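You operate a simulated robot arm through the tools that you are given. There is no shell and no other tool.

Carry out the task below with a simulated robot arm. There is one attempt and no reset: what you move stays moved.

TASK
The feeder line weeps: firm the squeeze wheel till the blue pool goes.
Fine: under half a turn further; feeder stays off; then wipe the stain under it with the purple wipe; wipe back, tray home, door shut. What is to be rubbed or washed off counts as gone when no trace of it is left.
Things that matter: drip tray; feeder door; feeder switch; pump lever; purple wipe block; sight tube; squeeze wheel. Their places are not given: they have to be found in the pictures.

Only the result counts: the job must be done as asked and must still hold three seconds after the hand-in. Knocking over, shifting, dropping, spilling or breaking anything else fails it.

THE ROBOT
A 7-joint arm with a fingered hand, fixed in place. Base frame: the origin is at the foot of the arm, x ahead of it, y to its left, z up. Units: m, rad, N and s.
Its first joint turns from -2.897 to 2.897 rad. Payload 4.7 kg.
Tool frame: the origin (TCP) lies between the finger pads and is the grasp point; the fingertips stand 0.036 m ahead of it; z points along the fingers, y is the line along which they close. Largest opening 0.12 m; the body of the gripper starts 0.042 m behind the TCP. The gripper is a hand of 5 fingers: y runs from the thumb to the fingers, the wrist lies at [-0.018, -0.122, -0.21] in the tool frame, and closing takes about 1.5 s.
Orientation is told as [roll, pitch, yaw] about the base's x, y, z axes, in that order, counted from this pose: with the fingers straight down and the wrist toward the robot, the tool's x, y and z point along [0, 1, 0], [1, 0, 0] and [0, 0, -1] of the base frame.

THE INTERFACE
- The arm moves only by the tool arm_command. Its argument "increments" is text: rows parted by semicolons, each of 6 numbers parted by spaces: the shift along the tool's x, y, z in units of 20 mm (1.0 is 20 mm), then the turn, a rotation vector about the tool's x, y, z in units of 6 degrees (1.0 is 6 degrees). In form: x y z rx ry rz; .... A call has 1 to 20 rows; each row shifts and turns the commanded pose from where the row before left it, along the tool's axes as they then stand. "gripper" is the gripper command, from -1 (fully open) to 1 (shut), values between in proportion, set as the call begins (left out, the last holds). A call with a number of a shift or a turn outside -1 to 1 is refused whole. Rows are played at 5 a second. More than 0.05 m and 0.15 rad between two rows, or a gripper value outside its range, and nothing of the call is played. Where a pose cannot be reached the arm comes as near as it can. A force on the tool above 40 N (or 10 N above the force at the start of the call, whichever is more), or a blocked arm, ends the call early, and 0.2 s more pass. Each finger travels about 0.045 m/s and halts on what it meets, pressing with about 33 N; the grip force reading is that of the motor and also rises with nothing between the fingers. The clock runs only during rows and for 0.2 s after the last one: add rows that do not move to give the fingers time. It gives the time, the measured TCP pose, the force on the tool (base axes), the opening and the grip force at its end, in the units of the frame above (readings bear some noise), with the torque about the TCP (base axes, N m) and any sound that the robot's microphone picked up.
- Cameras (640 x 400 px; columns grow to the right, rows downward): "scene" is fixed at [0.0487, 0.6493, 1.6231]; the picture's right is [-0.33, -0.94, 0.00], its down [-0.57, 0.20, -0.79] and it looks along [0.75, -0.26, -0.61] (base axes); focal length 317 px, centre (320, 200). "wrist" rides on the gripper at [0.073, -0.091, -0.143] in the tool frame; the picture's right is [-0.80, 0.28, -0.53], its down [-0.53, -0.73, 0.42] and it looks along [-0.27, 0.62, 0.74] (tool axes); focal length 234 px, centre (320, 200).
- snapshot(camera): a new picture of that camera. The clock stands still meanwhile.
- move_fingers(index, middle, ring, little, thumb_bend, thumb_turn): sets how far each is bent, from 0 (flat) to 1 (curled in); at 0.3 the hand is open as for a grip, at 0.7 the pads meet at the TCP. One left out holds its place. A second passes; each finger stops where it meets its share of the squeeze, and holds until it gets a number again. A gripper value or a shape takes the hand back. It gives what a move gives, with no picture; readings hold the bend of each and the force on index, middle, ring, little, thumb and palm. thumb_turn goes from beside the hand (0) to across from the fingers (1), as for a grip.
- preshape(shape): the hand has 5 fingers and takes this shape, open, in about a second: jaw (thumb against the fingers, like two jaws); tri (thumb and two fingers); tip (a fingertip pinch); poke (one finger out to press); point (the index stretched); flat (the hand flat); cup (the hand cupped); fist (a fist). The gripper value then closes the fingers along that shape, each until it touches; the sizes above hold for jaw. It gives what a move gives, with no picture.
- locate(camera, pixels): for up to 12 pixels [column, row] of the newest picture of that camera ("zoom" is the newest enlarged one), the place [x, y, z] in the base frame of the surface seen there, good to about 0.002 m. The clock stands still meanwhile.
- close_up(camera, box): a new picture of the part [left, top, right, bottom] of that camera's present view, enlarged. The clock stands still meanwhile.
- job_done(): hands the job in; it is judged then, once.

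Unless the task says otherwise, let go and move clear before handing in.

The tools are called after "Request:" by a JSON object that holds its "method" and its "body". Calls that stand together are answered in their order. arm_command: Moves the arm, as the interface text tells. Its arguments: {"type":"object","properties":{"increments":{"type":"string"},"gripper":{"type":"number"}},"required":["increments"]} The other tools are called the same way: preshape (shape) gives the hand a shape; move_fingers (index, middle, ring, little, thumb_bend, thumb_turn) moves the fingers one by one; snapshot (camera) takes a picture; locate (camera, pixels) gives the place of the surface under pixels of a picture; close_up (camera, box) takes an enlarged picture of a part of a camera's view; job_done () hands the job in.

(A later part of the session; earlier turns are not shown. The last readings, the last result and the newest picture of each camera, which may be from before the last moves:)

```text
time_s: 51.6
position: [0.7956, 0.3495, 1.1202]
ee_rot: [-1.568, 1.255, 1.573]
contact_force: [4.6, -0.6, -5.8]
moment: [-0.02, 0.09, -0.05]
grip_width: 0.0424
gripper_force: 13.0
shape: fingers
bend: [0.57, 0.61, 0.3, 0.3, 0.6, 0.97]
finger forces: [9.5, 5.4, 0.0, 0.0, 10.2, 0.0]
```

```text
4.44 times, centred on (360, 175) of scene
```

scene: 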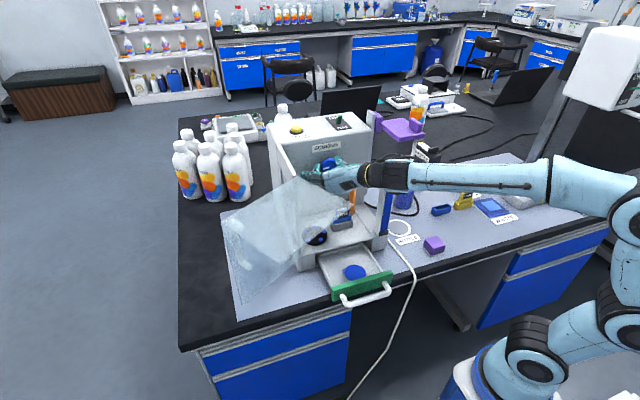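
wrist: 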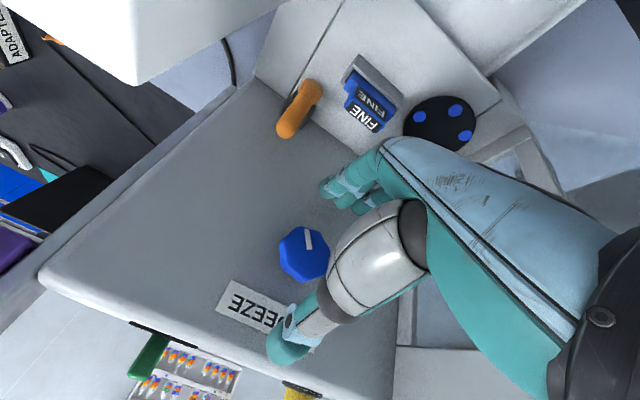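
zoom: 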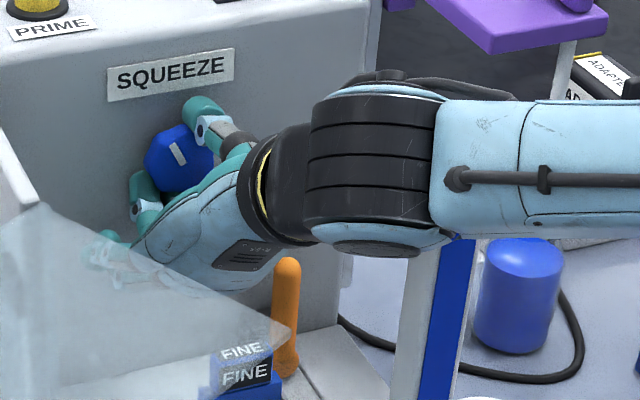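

174° in total, pointer at about 325°, pool unchanged. I keep turning.

Request:
{"method": "arm_command", "body": {"increments": "0 0 0 0 0 0.6; 0 0 0 0 0 0.6; 0 0 0 0 0 0.6; 0 0 0 0 0 0.6; 0 0 0 0 0 0.6; 0 0 0 0 0 0; 0 0 0 0 0 0"}}

Request:
{"method": "close_up", "body": {"camera": "scene", "box": [310, 240, 410, 303]}}

Request:
{"method": "arm_command", "body": {"increments": "0 0 0 0 0 0.6; 0 0 0 0 0 0.6; 0 0 0 0 0 0.6; 0 0 0 0 0 0.6; 0 0 0 0 0 0.6; 0 0 0 0 0 0; 0 0 0 0 0 0"}}

Request:
{"method": "close_up", "body": {"camera": "scene", "box": [310, 240, 410, 303]}}

Request:
{"method": "close_up", "body": {"camera": "scene", "box": [300, 130, 420, 220]}}

```text
time_s: 53.2
position: [0.7963, 0.3518, 1.1206]
ee_rot: [-1.568, 0.943, 1.571]
contact_force: [9.3, 3.3, -7.1]
moment: [-0.03, 0.12, 0.07]
grip_width: 0.0426
gripper_force: 13.1
shape: fingers
bend: [0.57, 0.61, 0.3, 0.3, 0.6, 0.97]
finger forces: [10.4, 6.0, 0.0, 0.1, 9.3, 0.0]
```

```text
6.35 times, centred on (360, 272) of scene
```

zoom: 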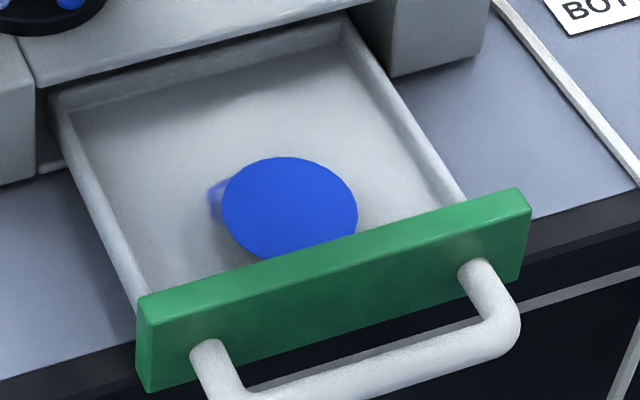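

```text
time_s: 54.8
position: [0.7952, 0.352, 1.1211]
ee_rot: [-1.57, 0.626, 1.57]
contact_force: [2.9, 1.2, -6.7]
moment: [-0.03, 0.15, -0.03]
grip_width: 0.0421
gripper_force: 11.8
shape: fingers
bend: [0.57, 0.61, 0.3, 0.3, 0.6, 0.96]
finger forces: [9.3, 5.1, 0.0, 0.0, 10.1, 0.0]
```

```text
6.35 times, centred on (360, 272) of scene
```

zoom: 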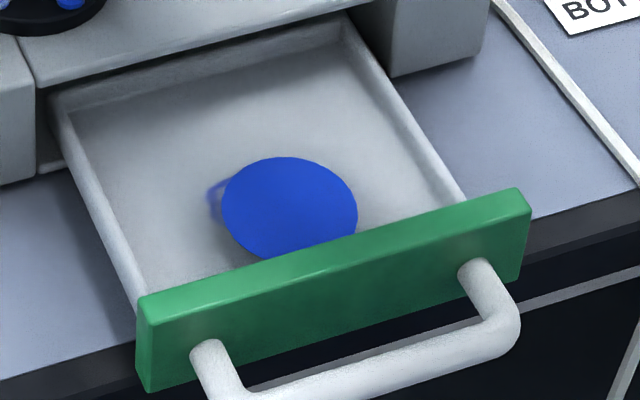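

```text
4.44 times, centred on (360, 175) of scene
```

zoom: 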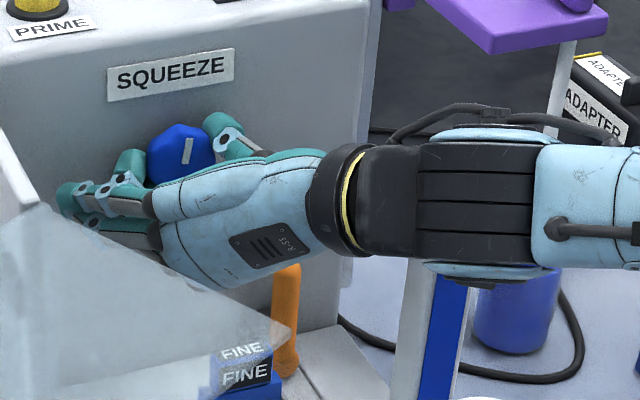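

210° in total (pointer now at 12 o'clock), pool unchanged. I'll run another re-grip cycle.

Request:
{"method": "move_fingers", "body": {"index": 0.46, "middle": 0.46, "thumb_bend": 0.46}}

Request:
{"method": "arm_command", "body": {"increments": "0 0 0 0 0 -1; 0 0 0 0 0 -1; 0 0 0 0 0 -1; 0 0 0 0 0 -1; 0 0 0 0 0 -1; 0 0 0 0 0 -1; 0 0 0 0 0 -1; 0 0 0 0 0 -1; 0 0 0 0 0 -1; 0 0 0 0 0 0"}}

Request:
{"method": "move_fingers", "body": {"index": 0.66, "middle": 0.66, "thumb_bend": 0.68}}

Request:
{"method": "arm_command", "body": {"increments": "0 0 0 0 0 0; 0 0 0 0 0 0.6; 0 0 0 0 0 0.6; 0 0 0 0 0 0.6; 0 0 0 0 0 0.6; 0 0 0 0 0 0.6; 0 0 0 0 0 0; 0 0 0 0 0 0"}}

Request:
{"method": "close_up", "body": {"camera": "scene", "box": [310, 240, 410, 303]}}

Request:
{"method": "arm_command", "body": {"increments": "0 0 0 0 0 0.6; 0 0 0 0 0 0.6; 0 0 0 0 0 0.6; 0 0 0 0 0 0.6; 0 0 0 0 0 0.6; 0 0 0 0 0 0; 0 0 0 0 0 0"}}

Request:
{"method": "close_up", "body": {"camera": "scene", "box": [310, 240, 410, 303]}}

Request:
{"method": "close_up", "body": {"camera": "scene", "box": [300, 130, 420, 220]}}

```text
time_s: 55.8
position: [0.7967, 0.3498, 1.1224]
ee_rot: [-1.571, 0.629, 1.57]
contact_force: [-0.3, 0.1, -0.2]
moment: [-0.02, 0.01, 0.01]
grip_width: 0.0743
gripper_force: 0.0
shape: fingers
bend: [0.46, 0.46, 0.3, 0.3, 0.46, 0.97]
finger forces: [0.0, 0.0, 0.0, 0.0, 0.0, 0.1]
```

```text
time_s: 58.0
position: [0.7969, 0.3504, 1.1211]
ee_rot: [0.936, 1.57, -2.207]
contact_force: [0.8, 0.2, -0.1]
moment: [0.01, -0.01, 0.0]
grip_width: 0.0745
gripper_force: 0.0
shape: fingers
bend: [0.46, 0.46, 0.3, 0.3, 0.46, 0.97]
finger forces: [0.1, 0.1, 0.0, 0.0, 0.1, 0.1]
```

```text
time_s: 59.0
position: [0.7952, 0.3499, 1.1206]
ee_rot: [-0.125, 1.57, 3.016]
contact_force: [2.0, 1.8, -6.3]
moment: [0.0, 0.16, 0.07]
grip_width: 0.0427
gripper_force: 12.9
shape: fingers
bend: [0.57, 0.6, 0.3, 0.3, 0.59, 0.97]
finger forces: [9.3, 5.8, 0.0, 0.0, 10.6, 0.1]
```

```text
time_s: 60.8
position: [0.7958, 0.3493, 1.1208]
ee_rot: [-1.566, 1.256, 1.572]
contact_force: [2.7, 3.9, -7.1]
moment: [-0.02, 0.16, 0.06]
grip_width: 0.0426
gripper_force: 12.3
shape: fingers
bend: [0.57, 0.6, 0.3, 0.3, 0.6, 0.97]
finger forces: [9.5, 5.8, 0.1, 0.0, 9.8, 0.1]
```

```text
6.35 times, centred on (360, 272) of scene
```

zoom: 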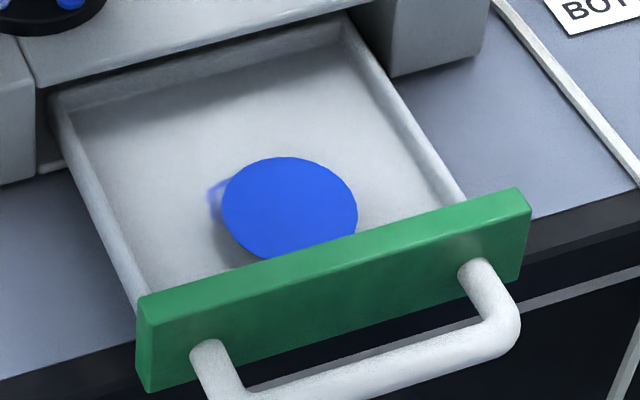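

```text
time_s: 62.4
position: [0.7962, 0.3505, 1.1211]
ee_rot: [-1.569, 0.941, 1.57]
contact_force: [2.8, 2.2, -6.9]
moment: [-0.03, 0.13, 0.03]
grip_width: 0.0427
gripper_force: 12.7
shape: fingers
bend: [0.57, 0.61, 0.3, 0.3, 0.6, 0.97]
finger forces: [10.0, 6.0, 0.1, 0.0, 9.7, 0.0]
```

```text
6.35 times, centred on (360, 272) of scene
```

zoom: 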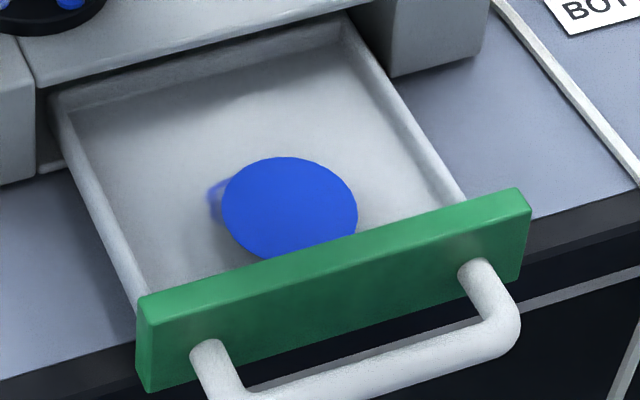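

```text
4.44 times, centred on (360, 175) of scene
```

zoom: 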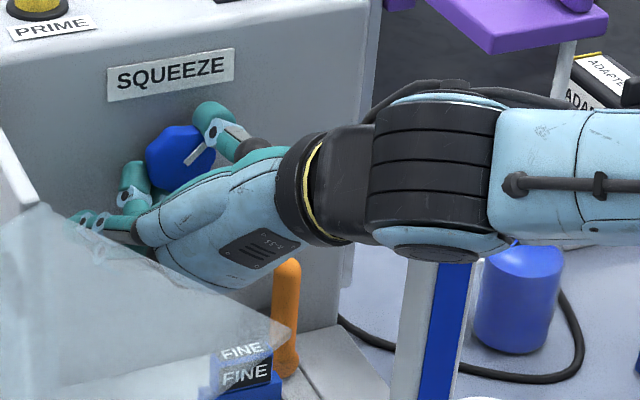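

246° in total, still no change. One more 18° step, then another re-grip cycle.

Request:
{"method": "arm_command", "body": {"increments": "0 0 0 0 0 0.6; 0 0 0 0 0 0.6; 0 0 0 0 0 0.6; 0 0 0 0 0 0.6; 0 0 0 0 0 0.6; 0 0 0 0 0 0; 0 0 0 0 0 0"}}

Request:
{"method": "close_up", "body": {"camera": "scene", "box": [310, 240, 410, 303]}}

Request:
{"method": "move_fingers", "body": {"index": 0.46, "middle": 0.46, "thumb_bend": 0.46}}

Request:
{"method": "arm_command", "body": {"increments": "0 0 0 0 0 -1; 0 0 0 0 0 -1; 0 0 0 0 0 -1; 0 0 0 0 0 -1; 0 0 0 0 0 -1; 0 0 0 0 0 -1; 0 0 0 0 0 -1; 0 0 0 0 0 -1; 0 0 0 0 0 -1; 0 0 0 0 0 0"}}

Request:
{"method": "move_fingers", "body": {"index": 0.66, "middle": 0.66, "thumb_bend": 0.68}}

Request:
{"method": "arm_command", "body": {"increments": "0 0 0 0 0 0; 0 0 0 0 0 0.6; 0 0 0 0 0 0.6; 0 0 0 0 0 0.6; 0 0 0 0 0 0.6; 0 0 0 0 0 0.6; 0 0 0 0 0 0; 0 0 0 0 0 0"}}

Request:
{"method": "close_up", "body": {"camera": "scene", "box": [310, 240, 410, 303]}}

Request:
{"method": "close_up", "body": {"camera": "scene", "box": [300, 130, 420, 220]}}

```text
time_s: 64.0
position: [0.7968, 0.3494, 1.1219]
ee_rot: [-1.569, 0.626, 1.569]
contact_force: [8.4, 3.8, -4.7]
moment: [-0.02, 0.09, 0.05]
grip_width: 0.0428
gripper_force: 12.9
shape: fingers
bend: [0.56, 0.61, 0.3, 0.3, 0.6, 0.97]
finger forces: [10.2, 6.4, 0.1, 0.0, 9.7, 0.0]
```

```text
6.35 times, centred on (360, 272) of scene
```

zoom: 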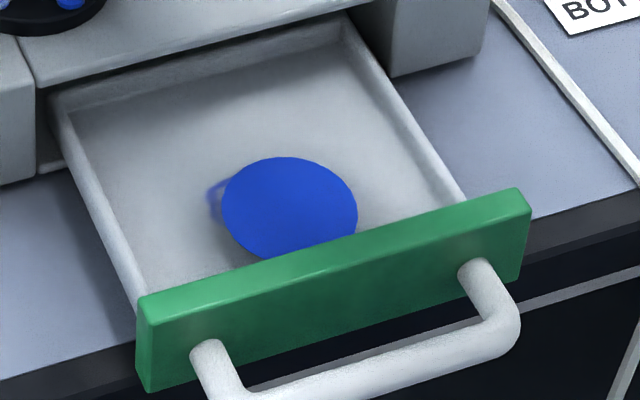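

```text
time_s: 65.0
position: [0.7953, 0.3499, 1.1237]
ee_rot: [-1.571, 0.63, 1.571]
contact_force: [0.3, 0.0, 0.0]
moment: [0.02, -0.01, 0.0]
grip_width: 0.0745
gripper_force: 0.1
shape: fingers
bend: [0.46, 0.46, 0.3, 0.3, 0.46, 0.97]
finger forces: [0.0, 0.0, 0.0, 0.0, 0.0, 0.0]
```

```text
time_s: 67.2
position: [0.7966, 0.3501, 1.1222]
ee_rot: [0.823, 1.572, -2.317]
contact_force: [-0.2, -0.3, -0.2]
moment: [0.02, -0.01, 0.01]
grip_width: 0.0745
gripper_force: 0.1
shape: fingers
bend: [0.46, 0.46, 0.3, 0.3, 0.46, 0.97]
finger forces: [0.1, 0.1, 0.1, 0.1, 0.1, 0.0]
```

```text
time_s: 68.2
position: [0.7963, 0.3508, 1.1199]
ee_rot: [-0.034, 1.568, 3.108]
contact_force: [2.1, 1.6, -8.7]
moment: [-0.03, 0.22, 0.06]
grip_width: 0.0424
gripper_force: 12.9
shape: fingers
bend: [0.56, 0.6, 0.3, 0.3, 0.6, 0.97]
finger forces: [10.2, 5.3, 0.0, 0.0, 9.6, 0.0]
```

```text
time_s: 70.0
position: [0.7943, 0.3499, 1.1205]
ee_rot: [-1.569, 1.256, 1.573]
contact_force: [9.6, 0.9, -2.9]
moment: [0.01, 0.03, -0.01]
grip_width: 0.0428
gripper_force: 12.9
shape: fingers
bend: [0.56, 0.61, 0.3, 0.3, 0.6, 0.97]
finger forces: [8.8, 6.2, 0.0, 0.1, 10.9, 0.1]
```

```text
6.35 times, centred on (360, 272) of scene
```

zoom: 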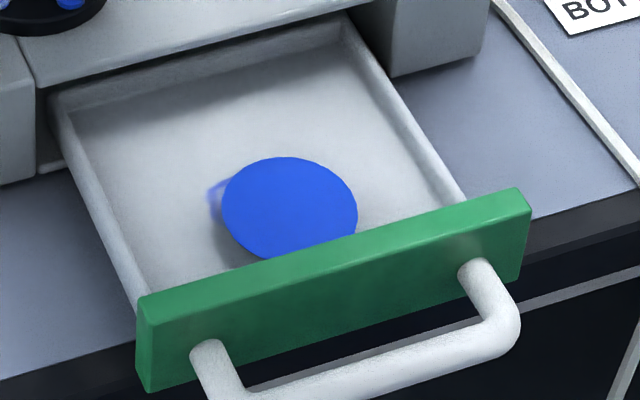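

```text
4.44 times, centred on (360, 175) of scene
```

zoom: 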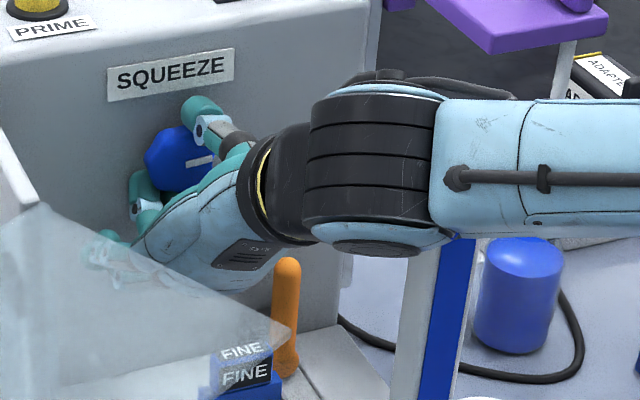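

282° in total, pool unchanged. I'll do fuller 54° cycles with one pool check each, since any overshoot would be well under half a turn.

Request:
{"method": "arm_command", "body": {"increments": "0 0 0 0 0 0.8; 0 0 0 0 0 0.8; 0 0 0 0 0 0.8; 0 0 0 0 0 0.8; 0 0 0 0 0 0.8; 0 0 0 0 0 0.8; 0 0 0 0 0 0.8; 0 0 0 0 0 0.4; 0 0 0 0 0 0; 0 0 0 0 0 0"}}

Request:
{"method": "close_up", "body": {"camera": "scene", "box": [310, 240, 410, 303]}}

Request:
{"method": "move_fingers", "body": {"index": 0.46, "middle": 0.46, "thumb_bend": 0.46}}

Request:
{"method": "arm_command", "body": {"increments": "0 0 0 0 0 -1; 0 0 0 0 0 -1; 0 0 0 0 0 -1; 0 0 0 0 0 -1; 0 0 0 0 0 -1; 0 0 0 0 0 -1; 0 0 0 0 0 -1; 0 0 0 0 0 -1; 0 0 0 0 0 -1; 0 0 0 0 0 0"}}

Request:
{"method": "close_up", "body": {"camera": "scene", "box": [300, 130, 420, 220]}}

Request:
{"method": "close_up", "body": {"camera": "scene", "box": [310, 240, 410, 303]}}

```text
time_s: 72.2
position: [0.7968, 0.3497, 1.1207]
ee_rot: [-1.57, 0.629, 1.57]
contact_force: [10.1, -6.2, -10.0]
moment: [-0.73, 0.22, -0.29]
grip_width: 0.0434
gripper_force: 15.7
shape: fingers
bend: [0.57, 0.61, 0.3, 0.3, 0.59, 1.0]
finger forces: [13.9, 5.1, 0.0, 0.1, 11.7, 0.1]
```

```text
6.35 times, centred on (360, 272) of scene
```

zoom: 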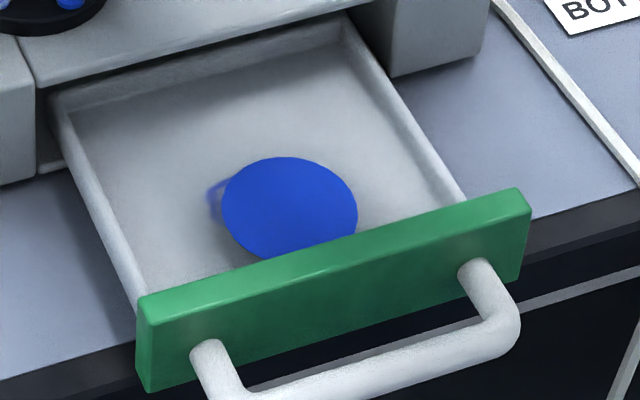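

```text
time_s: 73.2
position: [0.7964, 0.3518, 1.1226]
ee_rot: [-1.571, 0.626, 1.573]
contact_force: [-0.1, -0.1, 0.0]
moment: [0.01, -0.01, 0.0]
grip_width: 0.0745
gripper_force: 0.0
shape: fingers
bend: [0.46, 0.46, 0.3, 0.3, 0.46, 0.98]
finger forces: [0.0, 0.0, 0.1, 0.0, 0.0, 0.0]
```

```text
time_s: 75.4
position: [0.7955, 0.3507, 1.121]
ee_rot: [0.836, 1.571, -2.305]
contact_force: [-0.1, 0.4, 0.6]
moment: [0.05, 0.01, -0.03]
grip_width: 0.0748
gripper_force: 0.1
shape: fingers
bend: [0.46, 0.46, 0.3, 0.3, 0.46, 0.98]
finger forces: [0.1, 0.1, 0.0, 0.0, 0.1, 0.1]
```

```text
4.44 times, centred on (360, 175) of scene
```

zoom: 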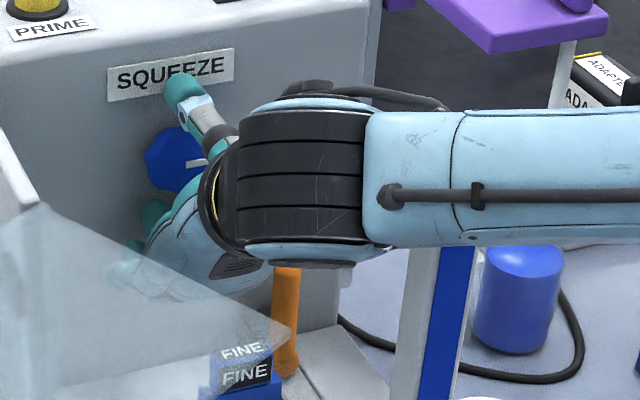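

```text
6.35 times, centred on (360, 272) of scene
```

zoom: 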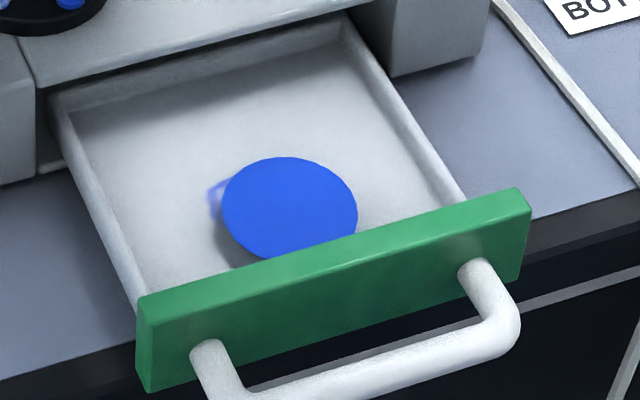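

The torque jumped to -0.73 Nm and the pointer stayed near 80° (zoom (195,162)) instead of 109°: the wheel reached a stop with the pool still there. I'll look closely at the pointer.

Request:
{"method": "close_up", "body": {"camera": "scene", "box": [300, 145, 356, 180]}}

Request:
{"method": "locate", "body": {"camera": "zoom", "pixels": [[325, 225], [350, 222], [370, 220], [340, 222]]}}

Request:
{"method": "close_up", "body": {"camera": "wrist", "box": [220, 140, 460, 380]}}

Request:
{"method": "close_up", "body": {"camera": "scene", "box": [320, 108, 360, 133]}}

```text
11.43 times, centred on (328, 162) of scene
```

zoom: 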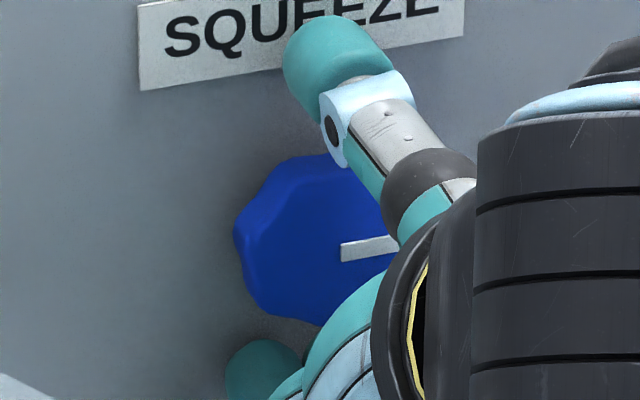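

```text
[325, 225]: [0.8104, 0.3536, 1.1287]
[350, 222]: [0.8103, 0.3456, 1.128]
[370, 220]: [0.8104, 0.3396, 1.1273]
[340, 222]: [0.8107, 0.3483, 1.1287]
```

```text
1.67 times, centred on (340, 260) of wrist
```

zoom: 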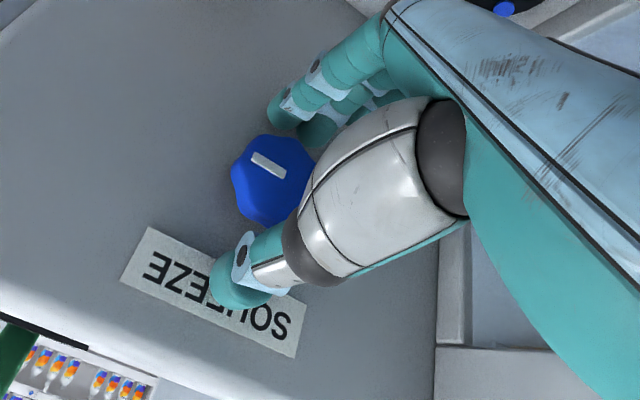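

```text
16.00 times, centred on (340, 120) of scene
```

zoom: 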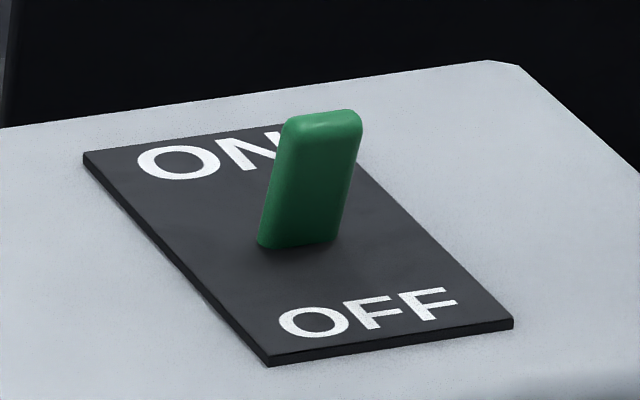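

The switch is unchanged. The wheel hit a hard stop at pointer ≈90° (299° clockwise from the start) with the pool still there, so firming must be the other way. I'll turn counter-clockwise now: roll to α≈60 open, grip, and turn back 60° per cycle.

Request:
{"method": "arm_command", "body": {"increments": "0 0 0 0 0 1; 0 0 0 0 0 1; 0 0 0 0 0 1; 0 0 0 0 0 1; 0 0 0 0 0 1; 0 0 0 0 0 1; 0 0 0 0 0 1; 0 0 0 0 0 1; 0 0 0 0 0 1; 0 0 0 0 0 1; 0 0 0 0 0 0"}}

Request:
{"method": "move_fingers", "body": {"index": 0.66, "middle": 0.66, "thumb_bend": 0.68}}

Request:
{"method": "arm_command", "body": {"increments": "0 0 0 0 0 0; 0 0 0 0 0 -0.8; 0 0 0 0 0 -0.8; 0 0 0 0 0 -0.8; 0 0 0 0 0 -0.8; 0 0 0 0 0 -0.8; 0 0 0 0 0 -1; 0 0 0 0 0 -1; 0 0 0 0 0 -1; 0 0 0 0 0 -1; 0 0 0 0 0 -1; 0 0 0 0 0 -1; 0 0 0 0 0 0; 0 0 0 0 0 0"}}

Request:
{"method": "close_up", "body": {"camera": "scene", "box": [310, 240, 410, 303]}}

Request:
{"method": "close_up", "body": {"camera": "scene", "box": [300, 130, 420, 220]}}

```text
time_s: 77.8
position: [0.7963, 0.35, 1.1207]
ee_rot: [-1.571, 0.521, 1.57]
contact_force: [0.1, 0.0, 0.0]
moment: [-0.03, -0.02, -0.03]
grip_width: 0.0748
gripper_force: 0.1
shape: fingers
bend: [0.46, 0.46, 0.3, 0.3, 0.46, 0.98]
finger forces: [0.0, 0.0, 0.0, 0.1, 0.0, 0.0]
```

```text
time_s: 78.8
position: [0.7978, 0.3511, 1.1214]
ee_rot: [-1.57, 0.523, 1.571]
contact_force: [3.5, 5.2, -2.1]
moment: [-0.08, -0.03, 0.12]
grip_width: 0.0427
gripper_force: 12.7
shape: fingers
bend: [0.57, 0.61, 0.3, 0.3, 0.59, 0.97]
finger forces: [9.3, 5.2, 0.0, 0.0, 10.5, 0.1]
```

```text
time_s: 81.8
position: [0.7966, 0.3519, 1.1201]
ee_rot: [0.343, 1.568, -2.802]
contact_force: [9.0, 4.9, -6.4]
moment: [0.04, 0.08, 0.15]
grip_width: 0.0424
gripper_force: 13.9
shape: fingers
bend: [0.56, 0.61, 0.3, 0.3, 0.6, 0.97]
finger forces: [9.6, 7.6, 0.0, 0.0, 9.5, 0.1]
```

```text
6.35 times, centred on (360, 272) of scene
```

zoom: 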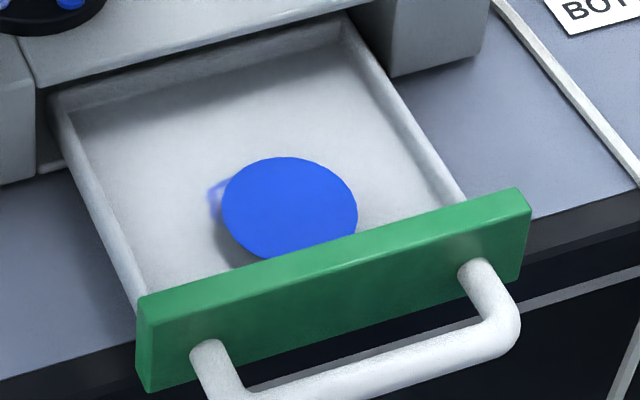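

```text
4.44 times, centred on (360, 175) of scene
```

zoom: 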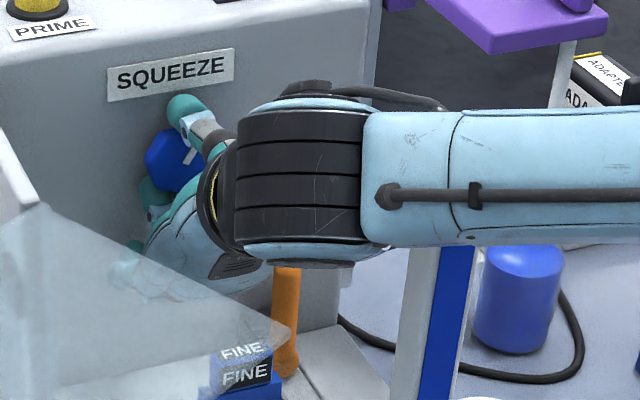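

The wheel turned back 60° (pointer at about 30°). I'll run the next counter-clockwise cycles and check the pool after each.

Request:
{"method": "move_fingers", "body": {"index": 0.46, "middle": 0.46, "thumb_bend": 0.46}}

Request:
{"method": "arm_command", "body": {"increments": "0 0 0 0 0 1; 0 0 0 0 0 1; 0 0 0 0 0 1; 0 0 0 0 0 1; 0 0 0 0 0 1; 0 0 0 0 0 1; 0 0 0 0 0 1; 0 0 0 0 0 1; 0 0 0 0 0 1; 0 0 0 0 0 1; 0 0 0 0 0 0"}}

Request:
{"method": "move_fingers", "body": {"index": 0.66, "middle": 0.66, "thumb_bend": 0.68}}

Request:
{"method": "arm_command", "body": {"increments": "0 0 0 0 0 0; 0 0 0 0 0 -0.8; 0 0 0 0 0 -0.8; 0 0 0 0 0 -0.8; 0 0 0 0 0 -0.8; 0 0 0 0 0 -0.8; 0 0 0 0 0 -1; 0 0 0 0 0 -1; 0 0 0 0 0 -1; 0 0 0 0 0 -1; 0 0 0 0 0 -1; 0 0 0 0 0 -1; 0 0 0 0 0 0; 0 0 0 0 0 0"}}

Request:
{"method": "close_up", "body": {"camera": "scene", "box": [310, 240, 410, 303]}}

Request:
{"method": "close_up", "body": {"camera": "scene", "box": [300, 130, 420, 220]}}

Request:
{"method": "move_fingers", "body": {"index": 0.46, "middle": 0.46, "thumb_bend": 0.46}}

Request:
{"method": "arm_command", "body": {"increments": "0 0 0 0 0 1; 0 0 0 0 0 1; 0 0 0 0 0 1; 0 0 0 0 0 1; 0 0 0 0 0 1; 0 0 0 0 0 1; 0 0 0 0 0 1; 0 0 0 0 0 1; 0 0 0 0 0 1; 0 0 0 0 0 1; 0 0 0 0 0 0"}}

Request:
{"method": "move_fingers", "body": {"index": 0.66, "middle": 0.66, "thumb_bend": 0.68}}

Request:
{"method": "arm_command", "body": {"increments": "0 0 0 0 0 0; 0 0 0 0 0 -0.8; 0 0 0 0 0 -0.8; 0 0 0 0 0 -0.8; 0 0 0 0 0 -0.8; 0 0 0 0 0 -0.8; 0 0 0 0 0 -1; 0 0 0 0 0 -1; 0 0 0 0 0 -1; 0 0 0 0 0 -1; 0 0 0 0 0 -1; 0 0 0 0 0 -1; 0 0 0 0 0 0; 0 0 0 0 0 0"}}

Request:
{"method": "close_up", "body": {"camera": "scene", "box": [310, 240, 410, 303]}}

Request:
{"method": "close_up", "body": {"camera": "scene", "box": [300, 130, 420, 220]}}

```text
time_s: 82.8
position: [0.7962, 0.3503, 1.1226]
ee_rot: [-1.047, 1.57, 2.095]
contact_force: [0.1, -0.8, 0.1]
moment: [0.0, -0.02, -0.03]
grip_width: 0.0744
gripper_force: 0.1
shape: fingers
bend: [0.46, 0.46, 0.3, 0.3, 0.46, 0.97]
finger forces: [0.0, 0.0, 0.1, 0.0, 0.0, 0.1]
```

```text
time_s: 85.2
position: [0.7956, 0.3508, 1.1222]
ee_rot: [-1.569, 0.523, 1.569]
contact_force: [0.4, 0.0, -0.8]
moment: [-0.01, 0.01, 0.0]
grip_width: 0.0747
gripper_force: 0.1
shape: fingers
bend: [0.46, 0.46, 0.3, 0.3, 0.46, 0.97]
finger forces: [0.1, 0.1, 0.1, 0.0, 0.0, 0.1]
```

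```text
time_s: 86.2
position: [0.7966, 0.3513, 1.1216]
ee_rot: [-1.571, 0.524, 1.57]
contact_force: [4.6, 5.3, 0.1]
moment: [-0.04, 0.0, 0.12]
grip_width: 0.0432
gripper_force: 12.0
shape: fingers
bend: [0.57, 0.61, 0.3, 0.3, 0.59, 0.97]
finger forces: [8.7, 4.9, 0.0, 0.0, 10.9, 0.0]
```

```text
time_s: 89.2
position: [0.7963, 0.3495, 1.1204]
ee_rot: [0.471, 1.567, -2.671]
contact_force: [9.7, 11.5, -6.2]
moment: [0.06, 0.09, 0.27]
grip_width: 0.0436
gripper_force: 13.5
shape: fingers
bend: [0.57, 0.61, 0.3, 0.3, 0.59, 0.98]
finger forces: [9.0, 8.4, 0.0, 0.1, 10.4, 0.0]
```

```text
6.35 times, centred on (360, 272) of scene
```

zoom: 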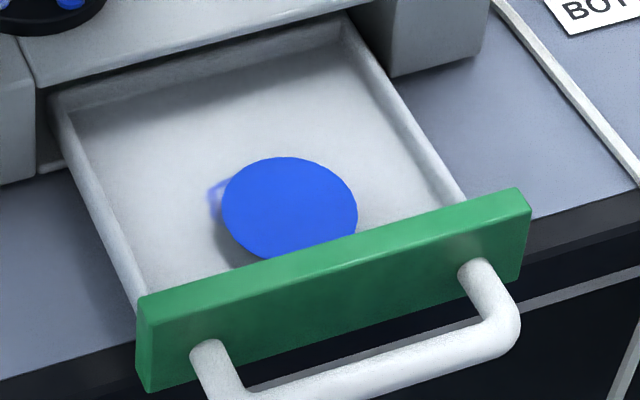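

```text
4.44 times, centred on (360, 175) of scene
```

zoom: 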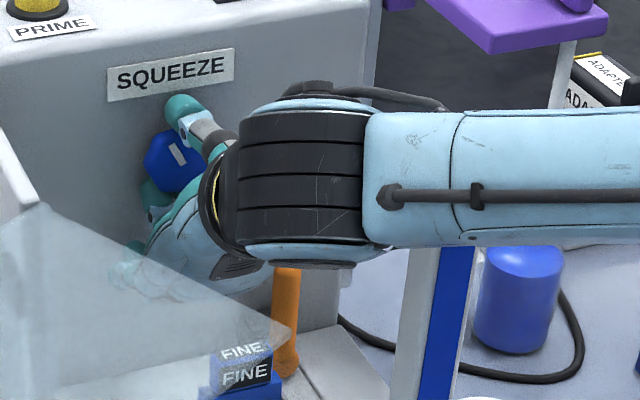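

```text
time_s: 90.2
position: [0.7958, 0.3494, 1.1221]
ee_rot: [-1.082, 1.571, 2.057]
contact_force: [-0.7, 0.5, 0.3]
moment: [0.0, -0.02, 0.02]
grip_width: 0.0746
gripper_force: 0.0
shape: fingers
bend: [0.46, 0.46, 0.3, 0.3, 0.46, 0.98]
finger forces: [0.0, 0.0, 0.0, 0.1, 0.0, 0.0]
```

```text
time_s: 92.6
position: [0.7958, 0.351, 1.1217]
ee_rot: [-1.571, 0.521, 1.571]
contact_force: [0.5, 0.9, -1.1]
moment: [-0.01, 0.0, 0.01]
grip_width: 0.0747
gripper_force: 0.1
shape: fingers
bend: [0.46, 0.46, 0.3, 0.3, 0.46, 0.98]
finger forces: [0.0, 0.0, 0.1, 0.0, 0.0, 0.0]
```

```text
time_s: 93.6
position: [0.7956, 0.35, 1.1203]
ee_rot: [-1.573, 0.523, 1.571]
contact_force: [3.2, 7.4, -1.4]
moment: [-0.05, -0.01, 0.16]
grip_width: 0.0436
gripper_force: 12.7
shape: fingers
bend: [0.57, 0.6, 0.3, 0.3, 0.59, 0.97]
finger forces: [10.0, 5.9, 0.0, 0.0, 10.2, 0.0]
```

```text
time_s: 96.6
position: [0.7969, 0.3501, 1.1211]
ee_rot: [0.423, 1.57, -2.719]
contact_force: [-1.5, 6.8, -9.1]
moment: [0.05, 0.23, 0.13]
grip_width: 0.0428
gripper_force: 12.7
shape: fingers
bend: [0.56, 0.6, 0.3, 0.3, 0.6, 0.97]
finger forces: [9.3, 6.9, 0.1, 0.0, 8.5, 0.0]
```

```text
6.35 times, centred on (360, 272) of scene
```

zoom: 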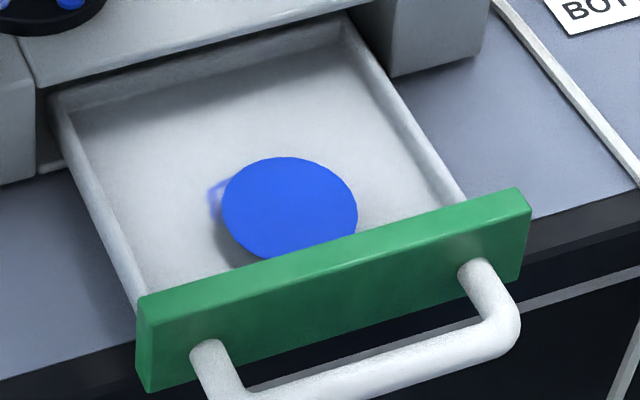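

```text
4.44 times, centred on (360, 175) of scene
```

zoom: 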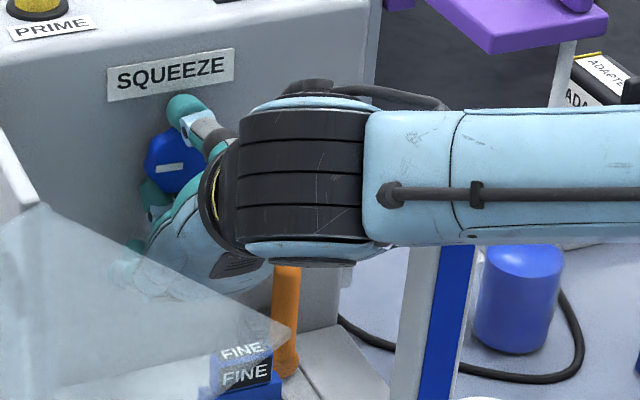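

The pointer is now at about 270° (pointing left), i.e. net +119° from the start. Two more 60° cycles bring it back to the starting angle.

Request:
{"method": "move_fingers", "body": {"index": 0.46, "middle": 0.46, "thumb_bend": 0.46}}

Request:
{"method": "arm_command", "body": {"increments": "0 0 0 0 0 1; 0 0 0 0 0 1; 0 0 0 0 0 1; 0 0 0 0 0 1; 0 0 0 0 0 1; 0 0 0 0 0 1; 0 0 0 0 0 1; 0 0 0 0 0 1; 0 0 0 0 0 1; 0 0 0 0 0 1; 0 0 0 0 0 0"}}

Request:
{"method": "move_fingers", "body": {"index": 0.66, "middle": 0.66, "thumb_bend": 0.68}}

Request:
{"method": "arm_command", "body": {"increments": "0 0 0 0 0 0; 0 0 0 0 0 -0.8; 0 0 0 0 0 -0.8; 0 0 0 0 0 -0.8; 0 0 0 0 0 -0.8; 0 0 0 0 0 -0.8; 0 0 0 0 0 -1; 0 0 0 0 0 -1; 0 0 0 0 0 -1; 0 0 0 0 0 -1; 0 0 0 0 0 -1; 0 0 0 0 0 -1; 0 0 0 0 0 0; 0 0 0 0 0 0"}}

Request:
{"method": "close_up", "body": {"camera": "scene", "box": [310, 240, 410, 303]}}

Request:
{"method": "move_fingers", "body": {"index": 0.46, "middle": 0.46, "thumb_bend": 0.46}}

Request:
{"method": "arm_command", "body": {"increments": "0 0 0 0 0 1; 0 0 0 0 0 1; 0 0 0 0 0 1; 0 0 0 0 0 1; 0 0 0 0 0 1; 0 0 0 0 0 1; 0 0 0 0 0 1; 0 0 0 0 0 1; 0 0 0 0 0 1; 0 0 0 0 0 1; 0 0 0 0 0 0"}}

Request:
{"method": "move_fingers", "body": {"index": 0.66, "middle": 0.66, "thumb_bend": 0.68}}

Request:
{"method": "arm_command", "body": {"increments": "0 0 0 0 0 0; 0 0 0 0 0 -0.8; 0 0 0 0 0 -0.8; 0 0 0 0 0 -0.8; 0 0 0 0 0 -0.8; 0 0 0 0 0 -0.8; 0 0 0 0 0 -1; 0 0 0 0 0 -1; 0 0 0 0 0 -1; 0 0 0 0 0 -1; 0 0 0 0 0 -1; 0 0 0 0 0 -1; 0 0 0 0 0 0; 0 0 0 0 0 0"}}

Request:
{"method": "close_up", "body": {"camera": "scene", "box": [310, 240, 410, 303]}}

Request:
{"method": "close_up", "body": {"camera": "scene", "box": [300, 130, 420, 220]}}

```text
time_s: 97.6
position: [0.7961, 0.3492, 1.1212]
ee_rot: [-1.156, 1.571, 1.986]
contact_force: [0.8, -0.5, 0.0]
moment: [0.02, -0.01, -0.04]
grip_width: 0.0746
gripper_force: 0.0
shape: fingers
bend: [0.46, 0.46, 0.3, 0.3, 0.46, 0.97]
finger forces: [0.0, 0.0, 0.1, 0.1, 0.1, 0.0]
```

```text
time_s: 100.0
position: [0.7954, 0.3494, 1.1211]
ee_rot: [-1.571, 0.524, 1.571]
contact_force: [0.3, 0.5, -0.5]
moment: [0.02, -0.03, 0.0]
grip_width: 0.0747
gripper_force: 0.0
shape: fingers
bend: [0.46, 0.46, 0.3, 0.3, 0.46, 0.97]
finger forces: [0.0, 0.0, 0.0, 0.1, 0.1, 0.0]
```

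```text
time_s: 101.0
position: [0.7944, 0.3495, 1.1203]
ee_rot: [-1.572, 0.524, 1.571]
contact_force: [2.9, 10.0, -1.9]
moment: [-0.01, 0.04, 0.24]
grip_width: 0.0431
gripper_force: 13.8
shape: fingers
bend: [0.56, 0.6, 0.3, 0.3, 0.6, 0.97]
finger forces: [10.3, 6.5, 0.0, 0.0, 9.4, 0.1]
```

```text
time_s: 104.0
position: [0.7969, 0.3504, 1.1205]
ee_rot: [0.339, 1.57, -2.803]
contact_force: [0.2, 4.1, -3.9]
moment: [0.04, 0.04, 0.08]
grip_width: 0.0424
gripper_force: 12.7
shape: fingers
bend: [0.57, 0.61, 0.3, 0.3, 0.6, 0.97]
finger forces: [8.3, 6.2, 0.0, 0.0, 10.9, 0.0]
```

```text
6.35 times, centred on (360, 272) of scene
```

zoom: 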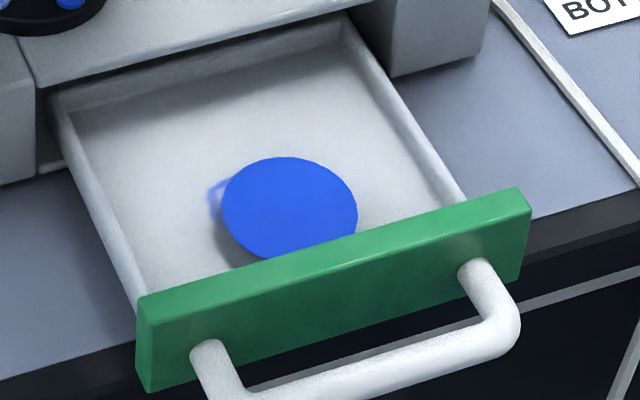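

```text
time_s: 105.0
position: [0.7951, 0.3513, 1.1203]
ee_rot: [-1.037, 1.571, 2.104]
contact_force: [0.1, 0.0, 0.6]
moment: [0.01, 0.0, -0.03]
grip_width: 0.0746
gripper_force: 0.0
shape: fingers
bend: [0.46, 0.46, 0.3, 0.3, 0.46, 0.97]
finger forces: [0.0, 0.1, 0.0, 0.0, 0.0, 0.1]
```

```text
time_s: 107.4
position: [0.7968, 0.3497, 1.1219]
ee_rot: [-1.569, 0.522, 1.57]
contact_force: [0.3, -0.2, 0.3]
moment: [-0.01, 0.02, 0.0]
grip_width: 0.0747
gripper_force: 0.1
shape: fingers
bend: [0.46, 0.46, 0.3, 0.3, 0.46, 0.97]
finger forces: [0.1, 0.0, 0.0, 0.1, 0.0, 0.1]
```

```text
time_s: 108.4
position: [0.7961, 0.3511, 1.1215]
ee_rot: [-1.571, 0.524, 1.571]
contact_force: [3.8, 8.7, -0.3]
moment: [-0.01, 0.02, 0.18]
grip_width: 0.043
gripper_force: 12.8
shape: fingers
bend: [0.56, 0.6, 0.3, 0.3, 0.59, 0.97]
finger forces: [9.8, 5.2, 0.1, 0.0, 10.1, 0.1]
```

```text
time_s: 111.4
position: [0.7962, 0.3492, 1.1205]
ee_rot: [0.414, 1.568, -2.728]
contact_force: [6.1, 8.9, -1.1]
moment: [0.03, -0.07, 0.22]
grip_width: 0.0426
gripper_force: 13.6
shape: fingers
bend: [0.57, 0.62, 0.3, 0.3, 0.6, 0.98]
finger forces: [7.7, 8.0, 0.0, 0.0, 11.4, 0.0]
```

```text
6.35 times, centred on (360, 272) of scene
```

zoom: 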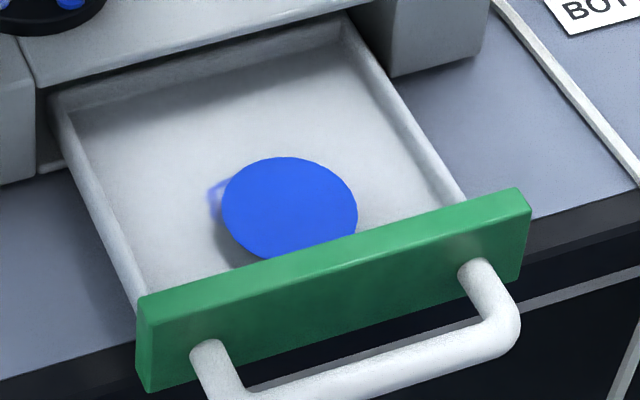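

```text
4.44 times, centred on (360, 175) of scene
```

zoom: 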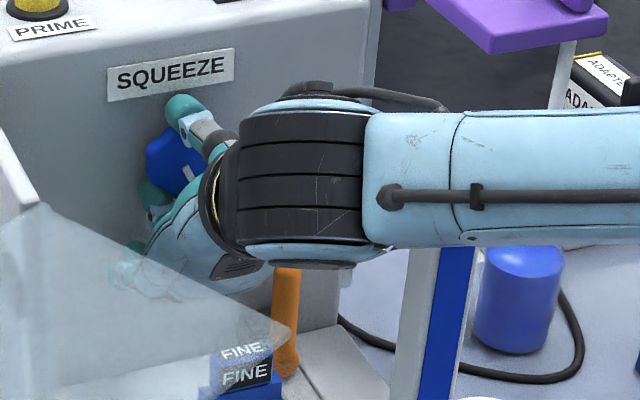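

The pointer is back at its starting 5 o'clock position. From here I go counter-clockwise in finer 18° steps, checking the pool each time.

Request:
{"method": "move_fingers", "body": {"index": 0.46, "middle": 0.46, "thumb_bend": 0.46}}

Request:
{"method": "arm_command", "body": {"increments": "0 0 0 0 0 1; 0 0 0 0 0 1; 0 0 0 0 0 1; 0 0 0 0 0 1; 0 0 0 0 0 1; 0 0 0 0 0 1; 0 0 0 0 0 1; 0 0 0 0 0 1; 0 0 0 0 0 1; 0 0 0 0 0 1; 0 0 0 0 0 0"}}

Request:
{"method": "move_fingers", "body": {"index": 0.66, "middle": 0.66, "thumb_bend": 0.68}}

Request:
{"method": "arm_command", "body": {"increments": "0 0 0 0 0 0; 0 0 0 0 0 -0.6; 0 0 0 0 0 -0.6; 0 0 0 0 0 -0.6; 0 0 0 0 0 -0.6; 0 0 0 0 0 -0.6; 0 0 0 0 0 0; 0 0 0 0 0 0"}}

Request:
{"method": "close_up", "body": {"camera": "scene", "box": [310, 240, 410, 303]}}

```text
time_s: 112.4
position: [0.7963, 0.3491, 1.1206]
ee_rot: [-1.019, 1.569, 2.121]
contact_force: [-0.3, -0.7, 0.2]
moment: [-0.01, -0.02, 0.01]
grip_width: 0.0745
gripper_force: 0.1
shape: fingers
bend: [0.46, 0.46, 0.3, 0.3, 0.46, 0.98]
finger forces: [0.0, 0.0, 0.0, 0.0, 0.1, 0.1]
```

```text
time_s: 114.8
position: [0.7938, 0.3498, 1.1208]
ee_rot: [-1.571, 0.522, 1.572]
contact_force: [0.5, 0.5, -1.3]
moment: [0.02, -0.01, 0.01]
grip_width: 0.0745
gripper_force: 0.0
shape: fingers
bend: [0.46, 0.46, 0.3, 0.3, 0.46, 0.98]
finger forces: [0.0, 0.0, 0.1, 0.0, 0.1, 0.0]
```

```text
time_s: 115.8
position: [0.7946, 0.3512, 1.1198]
ee_rot: [-1.57, 0.525, 1.57]
contact_force: [2.9, 6.0, -0.6]
moment: [-0.05, 0.01, 0.19]
grip_width: 0.0434
gripper_force: 12.0
shape: fingers
bend: [0.57, 0.6, 0.3, 0.3, 0.59, 0.97]
finger forces: [8.8, 6.0, 0.0, 0.1, 10.3, 0.0]
```

```text
time_s: 117.6
position: [0.7955, 0.3503, 1.1209]
ee_rot: [-1.57, 0.839, 1.572]
contact_force: [1.9, 7.1, -0.1]
moment: [0.03, 0.04, 0.16]
grip_width: 0.043
gripper_force: 12.8
shape: fingers
bend: [0.57, 0.61, 0.3, 0.3, 0.6, 0.97]
finger forces: [8.4, 6.6, 0.0, 0.0, 10.3, 0.0]
```

```text
6.35 times, centred on (360, 272) of scene
```

zoom: 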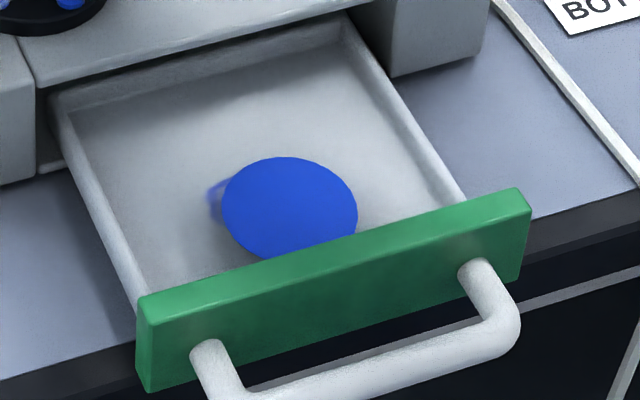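

Net about -19° from the start, no change in the pool. Another 18° counter-clockwise, twice.

Request:
{"method": "arm_command", "body": {"increments": "0 0 0 0 0 -0.6; 0 0 0 0 0 -0.6; 0 0 0 0 0 -0.6; 0 0 0 0 0 -0.6; 0 0 0 0 0 -0.6; 0 0 0 0 0 0; 0 0 0 0 0 0"}}

Request:
{"method": "close_up", "body": {"camera": "scene", "box": [310, 240, 410, 303]}}

Request:
{"method": "arm_command", "body": {"increments": "0 0 0 0 0 -0.8; 0 0 0 0 0 -0.8; 0 0 0 0 0 -0.8; 0 0 0 0 0 -0.8; 0 0 0 0 0 -0.8; 0 0 0 0 0 0; 0 0 0 0 0 0"}}

Request:
{"method": "close_up", "body": {"camera": "scene", "box": [310, 240, 410, 303]}}

Request:
{"method": "close_up", "body": {"camera": "scene", "box": [300, 130, 420, 220]}}

```text
time_s: 119.2
position: [0.7965, 0.3503, 1.12]
ee_rot: [-1.567, 1.152, 1.572]
contact_force: [3.7, 5.1, -4.8]
moment: [0.02, 0.11, 0.11]
grip_width: 0.043
gripper_force: 13.0
shape: fingers
bend: [0.57, 0.61, 0.3, 0.3, 0.6, 0.97]
finger forces: [9.5, 6.4, 0.0, 0.0, 9.5, 0.0]
```

```text
6.35 times, centred on (360, 272) of scene
```

zoom: 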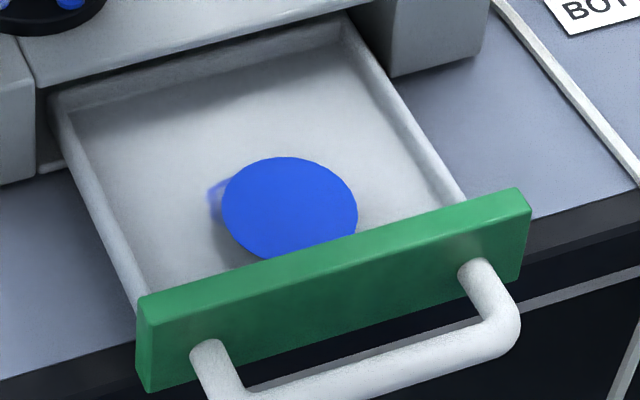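

```text
time_s: 120.8
position: [0.7955, 0.35, 1.121]
ee_rot: [0.325, 1.569, -2.816]
contact_force: [1.6, 3.9, -9.2]
moment: [0.04, 0.2, 0.06]
grip_width: 0.0429
gripper_force: 12.6
shape: fingers
bend: [0.56, 0.61, 0.3, 0.3, 0.6, 0.97]
finger forces: [9.5, 7.2, 0.0, 0.0, 8.9, 0.0]
```

```text
6.35 times, centred on (360, 272) of scene
```

zoom: 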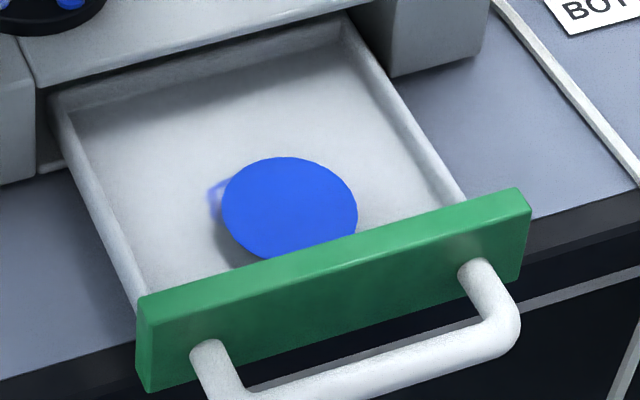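

```text
4.44 times, centred on (360, 175) of scene
```

zoom: 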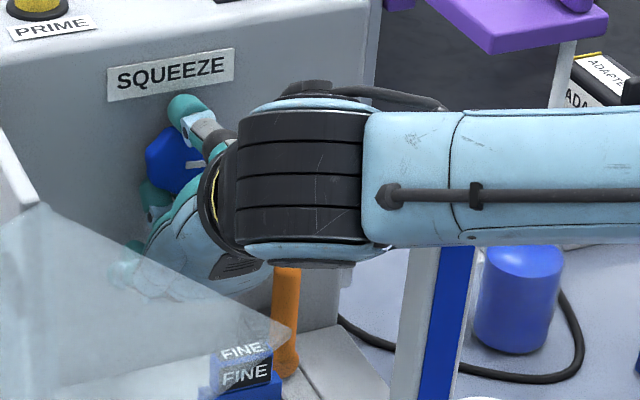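

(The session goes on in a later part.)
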